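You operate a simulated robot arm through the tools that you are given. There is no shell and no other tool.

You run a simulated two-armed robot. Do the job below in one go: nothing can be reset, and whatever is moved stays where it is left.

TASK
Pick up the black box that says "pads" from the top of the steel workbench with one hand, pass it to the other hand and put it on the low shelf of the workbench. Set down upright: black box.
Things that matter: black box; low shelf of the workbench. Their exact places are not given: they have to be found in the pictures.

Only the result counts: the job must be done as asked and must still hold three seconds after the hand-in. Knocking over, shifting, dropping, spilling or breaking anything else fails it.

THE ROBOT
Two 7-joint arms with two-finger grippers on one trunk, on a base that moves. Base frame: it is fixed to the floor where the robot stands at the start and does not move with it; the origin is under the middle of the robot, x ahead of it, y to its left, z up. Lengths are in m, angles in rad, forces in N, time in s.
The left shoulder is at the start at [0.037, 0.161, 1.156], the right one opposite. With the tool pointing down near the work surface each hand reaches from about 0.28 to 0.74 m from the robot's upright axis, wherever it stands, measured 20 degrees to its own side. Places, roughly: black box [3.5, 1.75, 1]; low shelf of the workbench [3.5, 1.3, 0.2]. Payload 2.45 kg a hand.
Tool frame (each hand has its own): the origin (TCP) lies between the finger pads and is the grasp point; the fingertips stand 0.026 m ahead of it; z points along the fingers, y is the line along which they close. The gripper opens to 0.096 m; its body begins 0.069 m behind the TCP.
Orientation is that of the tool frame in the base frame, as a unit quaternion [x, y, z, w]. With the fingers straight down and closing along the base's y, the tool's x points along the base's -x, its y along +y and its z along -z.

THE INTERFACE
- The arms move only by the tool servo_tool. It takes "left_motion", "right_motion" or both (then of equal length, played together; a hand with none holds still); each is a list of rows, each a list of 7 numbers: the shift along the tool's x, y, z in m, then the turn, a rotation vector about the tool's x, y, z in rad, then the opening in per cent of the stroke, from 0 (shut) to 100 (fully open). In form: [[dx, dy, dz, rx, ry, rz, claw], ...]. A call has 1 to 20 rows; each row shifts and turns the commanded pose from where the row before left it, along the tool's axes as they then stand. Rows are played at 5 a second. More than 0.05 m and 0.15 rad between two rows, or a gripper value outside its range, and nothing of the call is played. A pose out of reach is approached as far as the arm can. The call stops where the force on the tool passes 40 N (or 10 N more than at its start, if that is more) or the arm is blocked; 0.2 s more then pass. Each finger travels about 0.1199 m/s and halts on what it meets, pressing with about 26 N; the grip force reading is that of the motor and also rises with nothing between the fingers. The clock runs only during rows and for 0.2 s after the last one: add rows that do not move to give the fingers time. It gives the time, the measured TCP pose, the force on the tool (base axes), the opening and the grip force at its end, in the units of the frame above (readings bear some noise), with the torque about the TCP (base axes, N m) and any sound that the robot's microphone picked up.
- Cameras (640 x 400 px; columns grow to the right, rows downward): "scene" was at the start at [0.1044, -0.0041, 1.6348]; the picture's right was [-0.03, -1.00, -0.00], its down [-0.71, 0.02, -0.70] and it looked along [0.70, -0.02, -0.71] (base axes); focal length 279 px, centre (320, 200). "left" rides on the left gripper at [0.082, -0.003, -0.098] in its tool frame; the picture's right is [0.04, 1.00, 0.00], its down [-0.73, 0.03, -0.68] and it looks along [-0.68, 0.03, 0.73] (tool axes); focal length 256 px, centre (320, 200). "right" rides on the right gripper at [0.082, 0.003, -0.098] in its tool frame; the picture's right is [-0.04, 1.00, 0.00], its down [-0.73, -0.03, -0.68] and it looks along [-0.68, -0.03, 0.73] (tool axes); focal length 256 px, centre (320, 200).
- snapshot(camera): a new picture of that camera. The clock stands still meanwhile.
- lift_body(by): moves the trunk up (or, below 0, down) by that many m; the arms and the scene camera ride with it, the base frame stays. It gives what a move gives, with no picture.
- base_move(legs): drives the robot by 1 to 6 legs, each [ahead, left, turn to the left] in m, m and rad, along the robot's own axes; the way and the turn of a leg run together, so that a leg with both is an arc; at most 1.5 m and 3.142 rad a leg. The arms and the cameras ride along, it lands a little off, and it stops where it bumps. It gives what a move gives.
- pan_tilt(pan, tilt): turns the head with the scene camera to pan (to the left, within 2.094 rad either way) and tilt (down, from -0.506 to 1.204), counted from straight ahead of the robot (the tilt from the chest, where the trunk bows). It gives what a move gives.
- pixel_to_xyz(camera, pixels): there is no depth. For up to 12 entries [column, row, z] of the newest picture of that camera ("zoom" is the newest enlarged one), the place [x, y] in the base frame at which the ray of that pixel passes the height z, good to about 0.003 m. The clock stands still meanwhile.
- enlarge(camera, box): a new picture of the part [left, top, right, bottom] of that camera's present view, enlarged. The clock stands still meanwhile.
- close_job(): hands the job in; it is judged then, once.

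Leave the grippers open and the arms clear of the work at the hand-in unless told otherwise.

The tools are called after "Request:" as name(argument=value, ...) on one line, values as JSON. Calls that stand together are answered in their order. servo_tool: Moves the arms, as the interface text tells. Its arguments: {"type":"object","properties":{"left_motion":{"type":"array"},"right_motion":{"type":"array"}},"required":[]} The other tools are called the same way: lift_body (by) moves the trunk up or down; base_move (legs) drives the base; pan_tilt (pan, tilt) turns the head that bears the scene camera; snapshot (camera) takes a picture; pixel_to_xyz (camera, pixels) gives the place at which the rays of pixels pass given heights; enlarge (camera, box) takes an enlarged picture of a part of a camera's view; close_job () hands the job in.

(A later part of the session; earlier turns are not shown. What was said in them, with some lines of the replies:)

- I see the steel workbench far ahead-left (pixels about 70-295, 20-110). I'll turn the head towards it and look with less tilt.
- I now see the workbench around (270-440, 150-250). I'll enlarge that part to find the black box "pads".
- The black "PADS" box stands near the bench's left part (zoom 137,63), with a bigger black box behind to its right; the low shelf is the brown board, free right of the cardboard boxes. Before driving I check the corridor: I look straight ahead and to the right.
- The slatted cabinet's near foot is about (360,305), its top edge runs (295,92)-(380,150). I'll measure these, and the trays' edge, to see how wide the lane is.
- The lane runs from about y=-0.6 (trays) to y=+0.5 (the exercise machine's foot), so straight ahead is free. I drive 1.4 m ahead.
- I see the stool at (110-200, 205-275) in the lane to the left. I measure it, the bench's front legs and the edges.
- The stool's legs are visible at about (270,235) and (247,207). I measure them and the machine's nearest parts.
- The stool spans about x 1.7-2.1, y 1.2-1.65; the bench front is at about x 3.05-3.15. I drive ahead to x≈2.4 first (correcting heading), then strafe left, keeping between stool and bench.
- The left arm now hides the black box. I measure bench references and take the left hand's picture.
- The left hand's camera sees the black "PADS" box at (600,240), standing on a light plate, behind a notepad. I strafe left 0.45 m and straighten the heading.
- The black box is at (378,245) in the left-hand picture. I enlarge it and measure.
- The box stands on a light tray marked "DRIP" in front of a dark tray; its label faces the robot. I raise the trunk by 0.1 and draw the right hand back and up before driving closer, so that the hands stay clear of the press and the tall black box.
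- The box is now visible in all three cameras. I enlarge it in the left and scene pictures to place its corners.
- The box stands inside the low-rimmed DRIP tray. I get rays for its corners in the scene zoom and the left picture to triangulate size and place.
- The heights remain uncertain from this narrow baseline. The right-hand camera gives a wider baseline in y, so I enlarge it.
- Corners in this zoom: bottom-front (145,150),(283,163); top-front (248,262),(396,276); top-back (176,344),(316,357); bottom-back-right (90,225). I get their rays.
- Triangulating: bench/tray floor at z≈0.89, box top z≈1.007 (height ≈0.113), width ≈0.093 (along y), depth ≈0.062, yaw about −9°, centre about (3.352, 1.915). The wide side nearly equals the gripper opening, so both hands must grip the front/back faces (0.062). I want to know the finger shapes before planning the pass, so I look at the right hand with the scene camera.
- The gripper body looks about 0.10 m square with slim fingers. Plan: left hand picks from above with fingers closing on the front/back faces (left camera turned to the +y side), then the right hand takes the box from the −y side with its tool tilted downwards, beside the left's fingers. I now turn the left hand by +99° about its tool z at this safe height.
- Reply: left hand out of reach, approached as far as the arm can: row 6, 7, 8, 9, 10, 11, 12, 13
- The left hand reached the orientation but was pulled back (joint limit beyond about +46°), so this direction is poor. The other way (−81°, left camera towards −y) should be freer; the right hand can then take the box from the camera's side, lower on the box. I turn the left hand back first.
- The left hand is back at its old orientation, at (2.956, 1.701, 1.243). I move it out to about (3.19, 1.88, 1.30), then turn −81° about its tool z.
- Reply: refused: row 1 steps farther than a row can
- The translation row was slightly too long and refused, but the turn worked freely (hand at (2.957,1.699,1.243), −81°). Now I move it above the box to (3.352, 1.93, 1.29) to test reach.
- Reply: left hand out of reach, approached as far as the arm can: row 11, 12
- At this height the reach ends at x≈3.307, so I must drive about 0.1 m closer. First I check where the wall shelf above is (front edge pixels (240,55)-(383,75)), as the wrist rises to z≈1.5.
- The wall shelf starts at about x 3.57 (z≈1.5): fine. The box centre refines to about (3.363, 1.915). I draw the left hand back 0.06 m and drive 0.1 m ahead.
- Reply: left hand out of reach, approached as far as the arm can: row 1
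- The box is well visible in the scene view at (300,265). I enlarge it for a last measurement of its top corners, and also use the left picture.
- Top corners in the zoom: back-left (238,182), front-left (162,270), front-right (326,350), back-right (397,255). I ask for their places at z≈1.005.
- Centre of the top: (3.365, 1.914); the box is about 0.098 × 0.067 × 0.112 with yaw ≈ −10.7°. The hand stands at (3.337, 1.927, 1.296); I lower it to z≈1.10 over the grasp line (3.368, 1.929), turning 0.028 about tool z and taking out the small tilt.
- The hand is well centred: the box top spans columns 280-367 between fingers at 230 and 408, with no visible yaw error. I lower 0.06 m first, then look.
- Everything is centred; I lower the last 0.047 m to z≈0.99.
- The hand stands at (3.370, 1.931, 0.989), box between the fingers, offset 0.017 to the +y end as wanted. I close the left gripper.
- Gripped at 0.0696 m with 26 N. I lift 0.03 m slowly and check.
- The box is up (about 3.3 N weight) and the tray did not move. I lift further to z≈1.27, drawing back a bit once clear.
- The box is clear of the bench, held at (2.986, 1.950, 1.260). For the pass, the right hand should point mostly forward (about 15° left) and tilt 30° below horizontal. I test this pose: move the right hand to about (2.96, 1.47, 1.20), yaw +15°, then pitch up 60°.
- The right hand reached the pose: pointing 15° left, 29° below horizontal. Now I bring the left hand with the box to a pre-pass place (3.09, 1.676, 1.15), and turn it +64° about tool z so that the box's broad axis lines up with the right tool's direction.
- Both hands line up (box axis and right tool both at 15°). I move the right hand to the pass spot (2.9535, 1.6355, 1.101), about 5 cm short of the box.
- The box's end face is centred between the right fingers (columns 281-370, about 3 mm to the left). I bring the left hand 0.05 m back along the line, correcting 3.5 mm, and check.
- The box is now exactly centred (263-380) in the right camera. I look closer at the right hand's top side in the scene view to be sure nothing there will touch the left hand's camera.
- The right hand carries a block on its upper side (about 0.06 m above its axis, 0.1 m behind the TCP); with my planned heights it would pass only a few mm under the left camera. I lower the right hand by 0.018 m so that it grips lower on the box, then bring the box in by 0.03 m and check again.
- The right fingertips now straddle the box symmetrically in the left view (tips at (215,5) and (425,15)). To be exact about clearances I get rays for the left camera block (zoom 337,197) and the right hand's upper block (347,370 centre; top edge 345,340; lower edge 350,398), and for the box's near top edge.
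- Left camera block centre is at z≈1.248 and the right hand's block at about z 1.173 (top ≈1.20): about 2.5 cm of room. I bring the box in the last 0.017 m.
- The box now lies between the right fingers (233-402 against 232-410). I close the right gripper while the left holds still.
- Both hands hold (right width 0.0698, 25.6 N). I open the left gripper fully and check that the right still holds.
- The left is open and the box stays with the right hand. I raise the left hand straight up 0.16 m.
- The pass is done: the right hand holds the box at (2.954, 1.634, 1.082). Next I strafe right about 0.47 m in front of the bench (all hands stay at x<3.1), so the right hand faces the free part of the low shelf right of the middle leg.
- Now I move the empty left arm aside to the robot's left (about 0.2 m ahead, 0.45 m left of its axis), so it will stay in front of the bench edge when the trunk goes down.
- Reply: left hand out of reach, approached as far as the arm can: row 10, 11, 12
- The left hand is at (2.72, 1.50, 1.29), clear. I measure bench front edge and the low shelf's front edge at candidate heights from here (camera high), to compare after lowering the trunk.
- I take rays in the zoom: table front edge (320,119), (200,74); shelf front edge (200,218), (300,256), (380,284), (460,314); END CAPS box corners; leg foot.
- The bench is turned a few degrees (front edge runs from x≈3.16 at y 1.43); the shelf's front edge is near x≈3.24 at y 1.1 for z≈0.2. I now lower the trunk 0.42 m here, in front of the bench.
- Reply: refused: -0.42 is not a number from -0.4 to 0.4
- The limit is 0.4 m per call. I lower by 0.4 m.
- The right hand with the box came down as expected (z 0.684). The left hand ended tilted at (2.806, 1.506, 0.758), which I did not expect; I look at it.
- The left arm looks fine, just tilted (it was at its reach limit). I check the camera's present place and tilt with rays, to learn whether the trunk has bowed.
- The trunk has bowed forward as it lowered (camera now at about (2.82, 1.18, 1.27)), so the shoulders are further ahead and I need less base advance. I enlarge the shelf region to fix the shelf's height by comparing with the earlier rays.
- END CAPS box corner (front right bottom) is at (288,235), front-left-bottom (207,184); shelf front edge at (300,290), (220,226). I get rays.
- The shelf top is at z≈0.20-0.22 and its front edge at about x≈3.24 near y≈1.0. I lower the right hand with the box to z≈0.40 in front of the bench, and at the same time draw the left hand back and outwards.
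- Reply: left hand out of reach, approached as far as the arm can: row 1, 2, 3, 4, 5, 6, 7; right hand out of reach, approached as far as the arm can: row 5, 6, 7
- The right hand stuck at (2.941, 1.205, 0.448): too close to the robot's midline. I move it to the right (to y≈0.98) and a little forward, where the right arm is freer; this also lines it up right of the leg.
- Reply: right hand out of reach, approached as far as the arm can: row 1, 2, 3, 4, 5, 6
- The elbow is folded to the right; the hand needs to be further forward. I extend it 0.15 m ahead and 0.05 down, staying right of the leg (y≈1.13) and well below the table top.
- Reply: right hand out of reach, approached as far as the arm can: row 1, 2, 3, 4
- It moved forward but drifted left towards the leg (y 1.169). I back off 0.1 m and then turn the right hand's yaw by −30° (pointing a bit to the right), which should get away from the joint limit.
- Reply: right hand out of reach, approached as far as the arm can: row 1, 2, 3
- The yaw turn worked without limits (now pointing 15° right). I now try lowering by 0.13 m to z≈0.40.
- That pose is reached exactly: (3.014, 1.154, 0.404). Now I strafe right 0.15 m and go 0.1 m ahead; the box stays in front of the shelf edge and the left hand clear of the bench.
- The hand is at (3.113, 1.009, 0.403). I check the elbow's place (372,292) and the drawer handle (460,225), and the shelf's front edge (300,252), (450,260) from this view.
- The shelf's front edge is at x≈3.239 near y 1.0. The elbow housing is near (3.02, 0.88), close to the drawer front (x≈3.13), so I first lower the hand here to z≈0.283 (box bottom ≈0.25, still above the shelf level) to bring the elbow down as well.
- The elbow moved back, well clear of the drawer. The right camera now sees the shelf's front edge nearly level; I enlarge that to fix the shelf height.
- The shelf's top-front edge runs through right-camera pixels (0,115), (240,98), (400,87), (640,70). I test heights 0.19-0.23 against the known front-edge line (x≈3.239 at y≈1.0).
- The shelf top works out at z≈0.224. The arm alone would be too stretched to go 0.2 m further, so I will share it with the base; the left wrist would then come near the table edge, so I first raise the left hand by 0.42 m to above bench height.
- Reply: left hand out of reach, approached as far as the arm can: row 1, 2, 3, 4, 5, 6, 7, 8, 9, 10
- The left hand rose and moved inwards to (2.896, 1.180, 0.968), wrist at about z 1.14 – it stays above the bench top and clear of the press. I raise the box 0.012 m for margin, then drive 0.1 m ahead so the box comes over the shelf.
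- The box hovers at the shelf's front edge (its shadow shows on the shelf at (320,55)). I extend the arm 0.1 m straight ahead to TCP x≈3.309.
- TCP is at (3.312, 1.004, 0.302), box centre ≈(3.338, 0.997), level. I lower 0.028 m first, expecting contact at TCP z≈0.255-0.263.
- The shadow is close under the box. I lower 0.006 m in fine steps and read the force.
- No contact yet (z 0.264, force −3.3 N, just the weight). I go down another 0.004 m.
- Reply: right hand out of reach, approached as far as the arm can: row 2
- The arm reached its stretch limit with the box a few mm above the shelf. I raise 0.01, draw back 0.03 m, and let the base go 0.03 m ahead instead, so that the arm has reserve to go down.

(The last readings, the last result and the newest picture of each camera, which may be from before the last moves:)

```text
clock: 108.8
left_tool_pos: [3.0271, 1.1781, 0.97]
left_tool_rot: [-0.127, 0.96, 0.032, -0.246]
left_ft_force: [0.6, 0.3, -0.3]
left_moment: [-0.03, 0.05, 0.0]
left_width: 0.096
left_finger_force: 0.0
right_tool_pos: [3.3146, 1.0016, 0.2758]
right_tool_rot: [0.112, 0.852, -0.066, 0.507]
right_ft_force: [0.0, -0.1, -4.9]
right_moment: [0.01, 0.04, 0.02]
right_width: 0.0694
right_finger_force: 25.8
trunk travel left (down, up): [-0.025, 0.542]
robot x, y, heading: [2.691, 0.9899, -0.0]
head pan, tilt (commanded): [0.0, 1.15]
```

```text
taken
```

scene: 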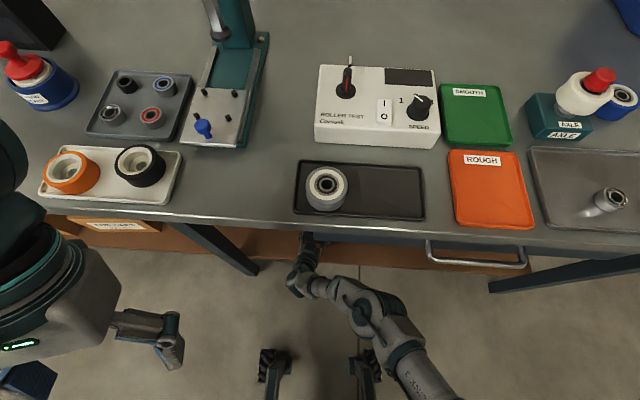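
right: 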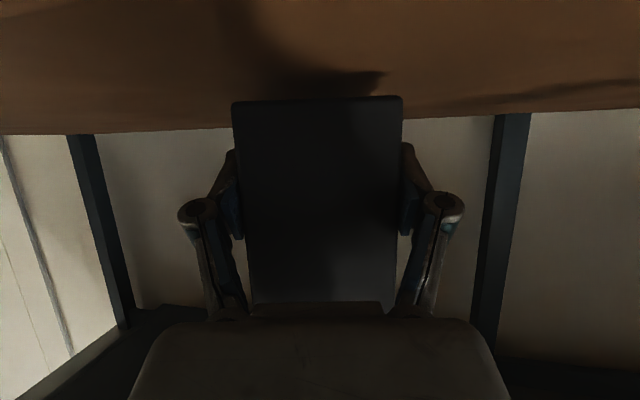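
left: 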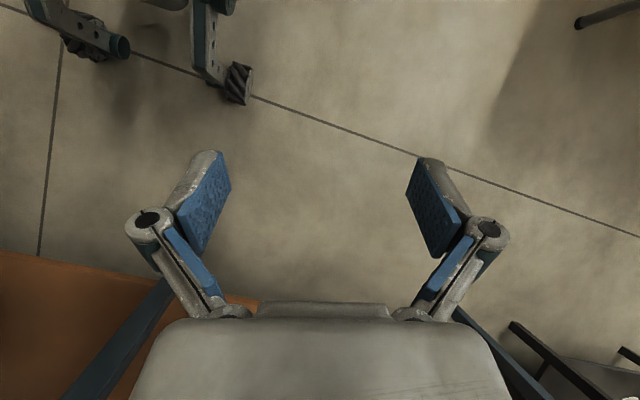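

TCP is at (3.315, 1.002, 0.276). I lower 0.01 m, then continue in 3 mm steps watching the force.

Request:
servo_tool(right_motion=[[0.0044, 0, 0.0024, 0, 0, 0, 0], [0.0044, 0, 0.0024, 0, 0, 0, 0], [0, 0, 0, 0, 0, 0, 0]])

Request:
servo_tool(right_motion=[[0.0026, 0, 0.0014, 0, 0, 0, 0], [0, 0, 0, 0, 0, 0, 0]])

Request:
snapshot(camera="right")

```text
clock: 109.6
left_tool_pos: [3.0204, 1.178, 0.9714]
left_tool_rot: [-0.128, 0.961, 0.031, -0.243]
left_ft_force: [-0.7, 1.1, -0.6]
left_moment: [0.04, -0.01, 0.03]
left_width: 0.0961
left_finger_force: 0.1
right_tool_pos: [3.3132, 1.0021, 0.2678]
right_tool_rot: [0.113, 0.85, -0.066, 0.51]
right_ft_force: [-0.1, 0.0, -2.6]
right_moment: [0.0, 0.11, 0.01]
right_width: 0.0694
right_finger_force: 26.3
trunk travel left (down, up): [-0.025, 0.542]
robot x, y, heading: [2.6913, 0.9935, 0.001]
head pan, tilt (commanded): [0.0, 1.15]
```

```text
clock: 110.2
left_tool_pos: [3.0192, 1.1781, 0.9725]
left_tool_rot: [-0.128, 0.961, 0.031, -0.242]
left_ft_force: [0.6, 0.5, 0.3]
left_moment: [-0.02, -0.02, 0.01]
left_width: 0.0959
left_finger_force: 0.0
right_tool_pos: [3.3137, 1.0022, 0.2655]
right_tool_rot: [0.113, 0.851, -0.065, 0.509]
right_ft_force: [0.9, -0.3, -3.0]
right_moment: [0.06, 0.07, -0.03]
right_width: 0.0696
right_finger_force: 25.9
trunk travel left (down, up): [-0.025, 0.542]
robot x, y, heading: [2.692, 0.9863, 0.004]
head pan, tilt (commanded): [0.0, 1.15]
```

```text
taken
```

right: 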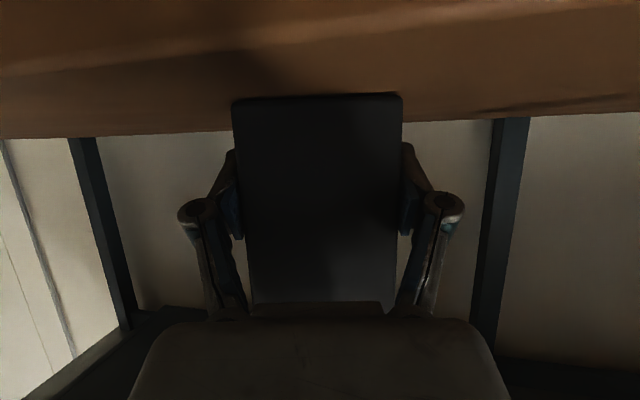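

Still just the weight (−3.0 N) at z 0.2655. Two more 3 mm steps, checking each.

Request:
servo_tool(right_motion=[[0.0026, 0, 0.0014, 0, 0, 0, 0], [0, 0, 0, 0, 0, 0, 0]])

Request:
servo_tool(right_motion=[[0.0022, 0, 0.0012, 0, 0, 0, 0], [0, 0, 0, 0, 0, 0, 0]])

```text
clock: 110.8
left_tool_pos: [3.0189, 1.1781, 0.9742]
left_tool_rot: [-0.129, 0.961, 0.032, -0.241]
left_ft_force: [0.4, -0.4, 0.3]
left_moment: [-0.03, -0.01, -0.01]
left_width: 0.0959
left_finger_force: 0.1
right_tool_pos: [3.3145, 1.0027, 0.2648]
right_tool_rot: [0.113, 0.85, -0.065, 0.511]
right_ft_force: [0.0, -0.7, 7.5]
right_moment: [-0.26, 0.36, 0.0]
right_width: 0.0698
right_finger_force: 26.4
trunk travel left (down, up): [-0.025, 0.542]
robot x, y, heading: [2.6925, 0.9858, 0.002]
head pan, tilt (commanded): [0.0, 1.15]
```

```text
clock: 111.4
left_tool_pos: [3.0188, 1.1781, 0.9749]
left_tool_rot: [-0.128, 0.961, 0.031, -0.241]
left_ft_force: [0.0, -0.6, 0.0]
left_moment: [0.01, 0.0, 0.03]
left_width: 0.0961
left_finger_force: 0.0
right_tool_pos: [3.3147, 1.0021, 0.2632]
right_tool_rot: [0.114, 0.849, -0.066, 0.512]
right_ft_force: [0.9, 1.1, 18.3]
right_moment: [-0.3, -0.12, -0.17]
right_width: 0.0694
right_finger_force: 26.3
trunk travel left (down, up): [-0.025, 0.542]
robot x, y, heading: [2.6914, 0.9921, 0.001]
head pan, tilt (commanded): [0.0, 1.15]
```

Contact: the force rose to +18 N and its moment shows the contact lies under the box (not at the hand's camera). I relieve it by 0.003 m up and look.

Request:
servo_tool(right_motion=[[-0.0024, 0, -0.0013, 0, 0, 0, 0], [0, 0, 0, 0, 0, 0, 0]])

Request:
snapshot(camera="right")

```text
clock: 112.0
left_tool_pos: [3.0199, 1.1784, 0.9724]
left_tool_rot: [-0.128, 0.961, 0.031, -0.242]
left_ft_force: [0.2, -1.0, -0.7]
left_moment: [-0.03, 0.01, 0.03]
left_width: 0.0961
left_finger_force: 0.1
right_tool_pos: [3.3135, 1.0025, 0.2638]
right_tool_rot: [0.113, 0.851, -0.065, 0.509]
right_ft_force: [3.1, 0.8, 8.4]
right_moment: [-0.17, -0.56, 0.27]
right_width: 0.0696
right_finger_force: 26.2
trunk travel left (down, up): [-0.025, 0.542]
robot x, y, heading: [2.6907, 0.9857, 0.008]
head pan, tilt (commanded): [0.0, 1.15]
```

```text
taken
```

right: 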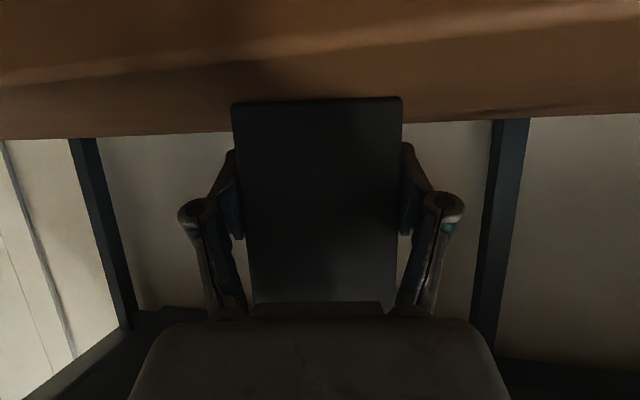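

Box is standing on the shelf with a light press. I open the right gripper.

Request:
servo_tool(right_motion=[[0, 0, 0, 0, 0, 0, 75], [0, 0, 0, 0, 0, 0, 100], [0, 0, 0, 0, 0, 0, 100], [0, 0, 0, 0, 0, 0, 100]])

Request:
snapshot(camera="right")

```text
clock: 113.0
left_tool_pos: [3.0189, 1.178, 0.9728]
left_tool_rot: [-0.128, 0.961, 0.032, -0.242]
left_ft_force: [0.6, 0.5, 0.5]
left_moment: [0.03, -0.03, -0.03]
left_width: 0.0963
left_finger_force: 0.0
right_tool_pos: [3.3134, 1.0021, 0.2633]
right_tool_rot: [0.113, 0.85, -0.066, 0.51]
right_ft_force: [-0.6, -0.3, 0.0]
right_moment: [0.0, 0.0, 0.02]
right_width: 0.0957
right_finger_force: 0.1
trunk travel left (down, up): [-0.025, 0.542]
robot x, y, heading: [2.6912, 0.9891, -0.001]
head pan, tilt (commanded): [0.0, 1.15]
```

```text
taken
```

right: 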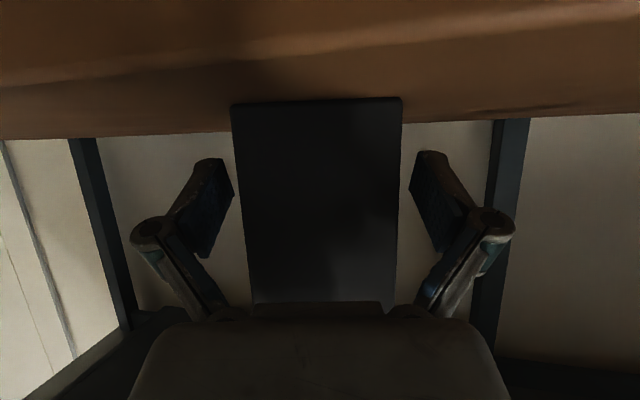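

The box is free, standing between the open fingers. I withdraw the hand straight back along the box's axis, slowly first.

Request:
servo_tool(right_motion=[[0.00715, 0, -0.01315, 0, 0, 0, 100], [0.00715, 0, -0.01315, 0, 0, 0, 100], [0.0095, 0, -0.0175, 0, 0, 0, 100], [0.0095, 0, -0.0175, 0, 0, 0, 100], [0.0119, 0, -0.0219, 0, 0, 0, 100], [0.0119, 0, -0.0219, 0, 0, 0, 100], [0, 0, 0, 0, 0, 0, 100]])

Request:
snapshot(camera="right")

```text
clock: 114.6
left_tool_pos: [3.0202, 1.1781, 0.973]
left_tool_rot: [-0.129, 0.961, 0.032, -0.242]
left_ft_force: [0.0, -0.2, 0.1]
left_moment: [-0.02, -0.03, 0.0]
left_width: 0.0962
left_finger_force: 0.1
right_tool_pos: [3.198, 1.0336, 0.2633]
right_tool_rot: [0.113, 0.85, -0.066, 0.51]
right_ft_force: [0.2, 0.1, 0.0]
right_moment: [-0.01, 0.02, -0.02]
right_width: 0.0959
right_finger_force: 0.2
trunk travel left (down, up): [-0.025, 0.542]
robot x, y, heading: [2.6905, 0.9901, 0.005]
head pan, tilt (commanded): [0.0, 1.15]
```

```text
taken
```

right: 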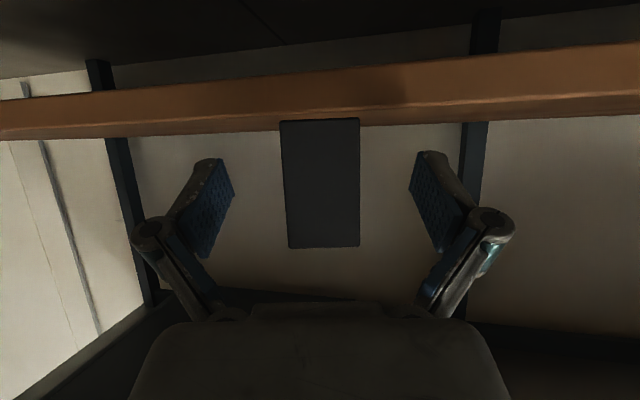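

The box stands upright on the shelf (280-358, 118-247 in the right view). I drive back 0.3 m so that both arms are clear, then check with the scene camera.

Request:
base_move(legs=[[-0.3, 0, 0]])

Request:
pan_tilt(pan=0.0, tilt=0.8)

Request:
snapshot(camera="scene")

Request:
snapshot(camera="right")

```text
clock: 116.6
left_tool_pos: [2.7233, 1.1773, 0.9726]
left_tool_rot: [-0.128, 0.961, 0.03, -0.243]
left_ft_force: [-0.6, -1.3, -0.6]
left_moment: [0.02, -0.02, 0.01]
left_width: 0.0961
left_finger_force: 0.1
right_tool_pos: [2.9017, 1.0332, 0.2617]
right_tool_rot: [0.112, 0.85, -0.065, 0.511]
right_ft_force: [0.3, 0.5, 1.2]
right_moment: [-0.01, -0.02, -0.02]
right_width: 0.0963
right_finger_force: 0.1
trunk travel left (down, up): [-0.025, 0.542]
robot x, y, heading: [2.3953, 0.9842, 0.006]
head pan, tilt (commanded): [0.0, 1.15]
```

```text
clock: 117.4
left_tool_pos: [2.7177, 1.1748, 0.9744]
left_tool_rot: [-0.128, 0.961, 0.032, -0.241]
left_ft_force: [0.3, 0.0, -0.2]
left_moment: [0.0, -0.01, -0.03]
left_width: 0.0961
left_finger_force: 0.1
right_tool_pos: [2.8998, 1.0322, 0.2665]
right_tool_rot: [0.112, 0.85, -0.063, 0.511]
right_ft_force: [0.6, 0.3, 0.3]
right_moment: [0.01, -0.02, -0.03]
right_width: 0.096
right_finger_force: 0.1
trunk travel left (down, up): [-0.025, 0.542]
robot x, y, heading: [2.3965, 0.9845, -0.002]
head pan, tilt (commanded): [0.0, 0.799]
```

```text
taken
```

scene: 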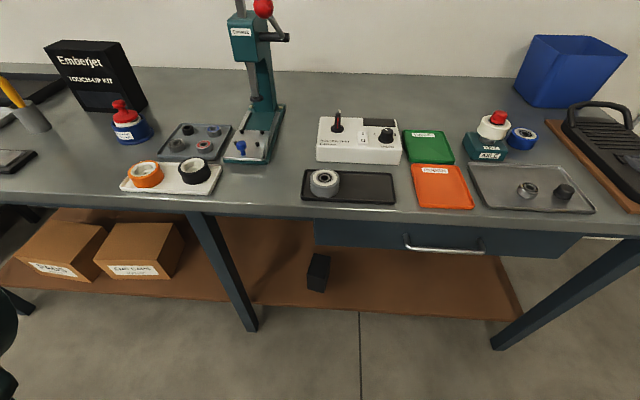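

```text
taken
```

right: 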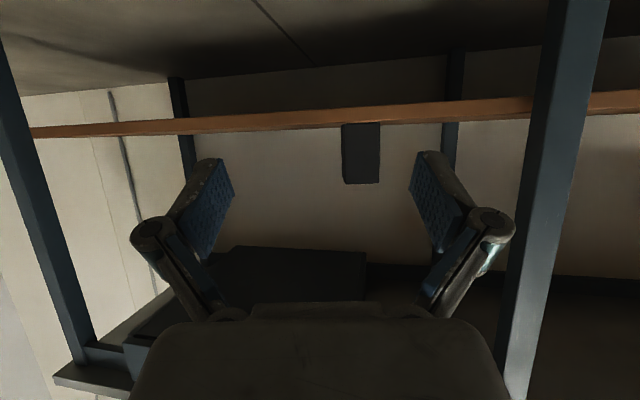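

The black box stands on the low shelf at (318,272). I enlarge once more to be sure it is upright and nothing else was moved.

Request:
enlarge(camera="scene", box=[240, 210, 400, 310])

Request:
pan_tilt(pan=0.7, tilt=0.6)

Request:
snapshot(camera="scene")

```text
4.00 times, centred on (320, 260) of scene
```

zoom: 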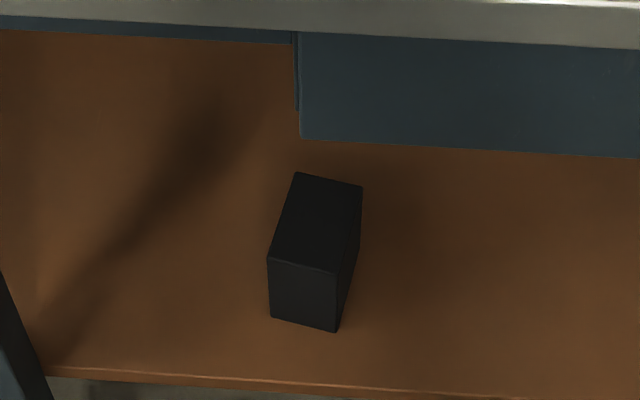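

```text
clock: 118.5
left_tool_pos: [2.7203, 1.1767, 0.9752]
left_tool_rot: [-0.129, 0.961, 0.032, -0.241]
left_ft_force: [-0.3, -0.7, 0.5]
left_moment: [0.03, 0.03, 0.03]
left_width: 0.096
left_finger_force: 0.0
right_tool_pos: [2.9003, 1.0333, 0.2651]
right_tool_rot: [0.112, 0.849, -0.063, 0.512]
right_ft_force: [0.0, 0.3, -0.9]
right_moment: [-0.02, 0.0, -0.03]
right_width: 0.0959
right_finger_force: 0.1
trunk travel left (down, up): [-0.025, 0.542]
robot x, y, heading: [2.3941, 0.9895, -0.004]
head pan, tilt (commanded): [0.7, 0.6]
```

```text
taken
```

scene: 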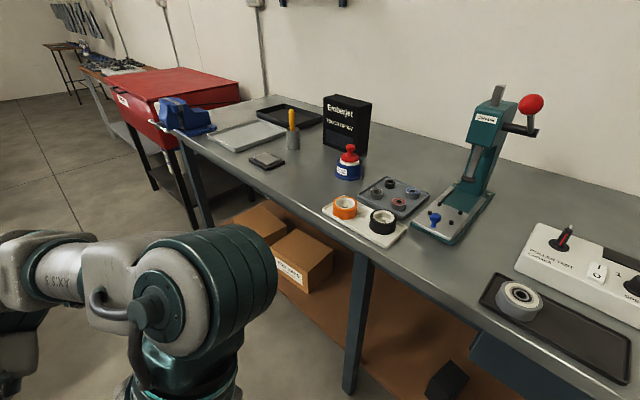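

The black box stands upright on the low shelf, and every other thing on the bench is where it was. Both grippers are open and the arms are clear, so I hand the job in.

Request:
close_job()

```text
The job is handed in.
```

The black "PADS" box is standing upright on the low shelf of the workbench, to the right of the middle leg, and the job is handed in.

I picked it up from the DRIP tray with the left hand and passed it to the right hand in front of the bench. The right hand then lowered it onto the shelf until it touched and released it.

The last pictures show the box upright and everything else I could see on the bench and shelf where it was. Both grippers are open and the arms are clear of the bench. The hand-in gave no verdict, so I don't know how it was judged.
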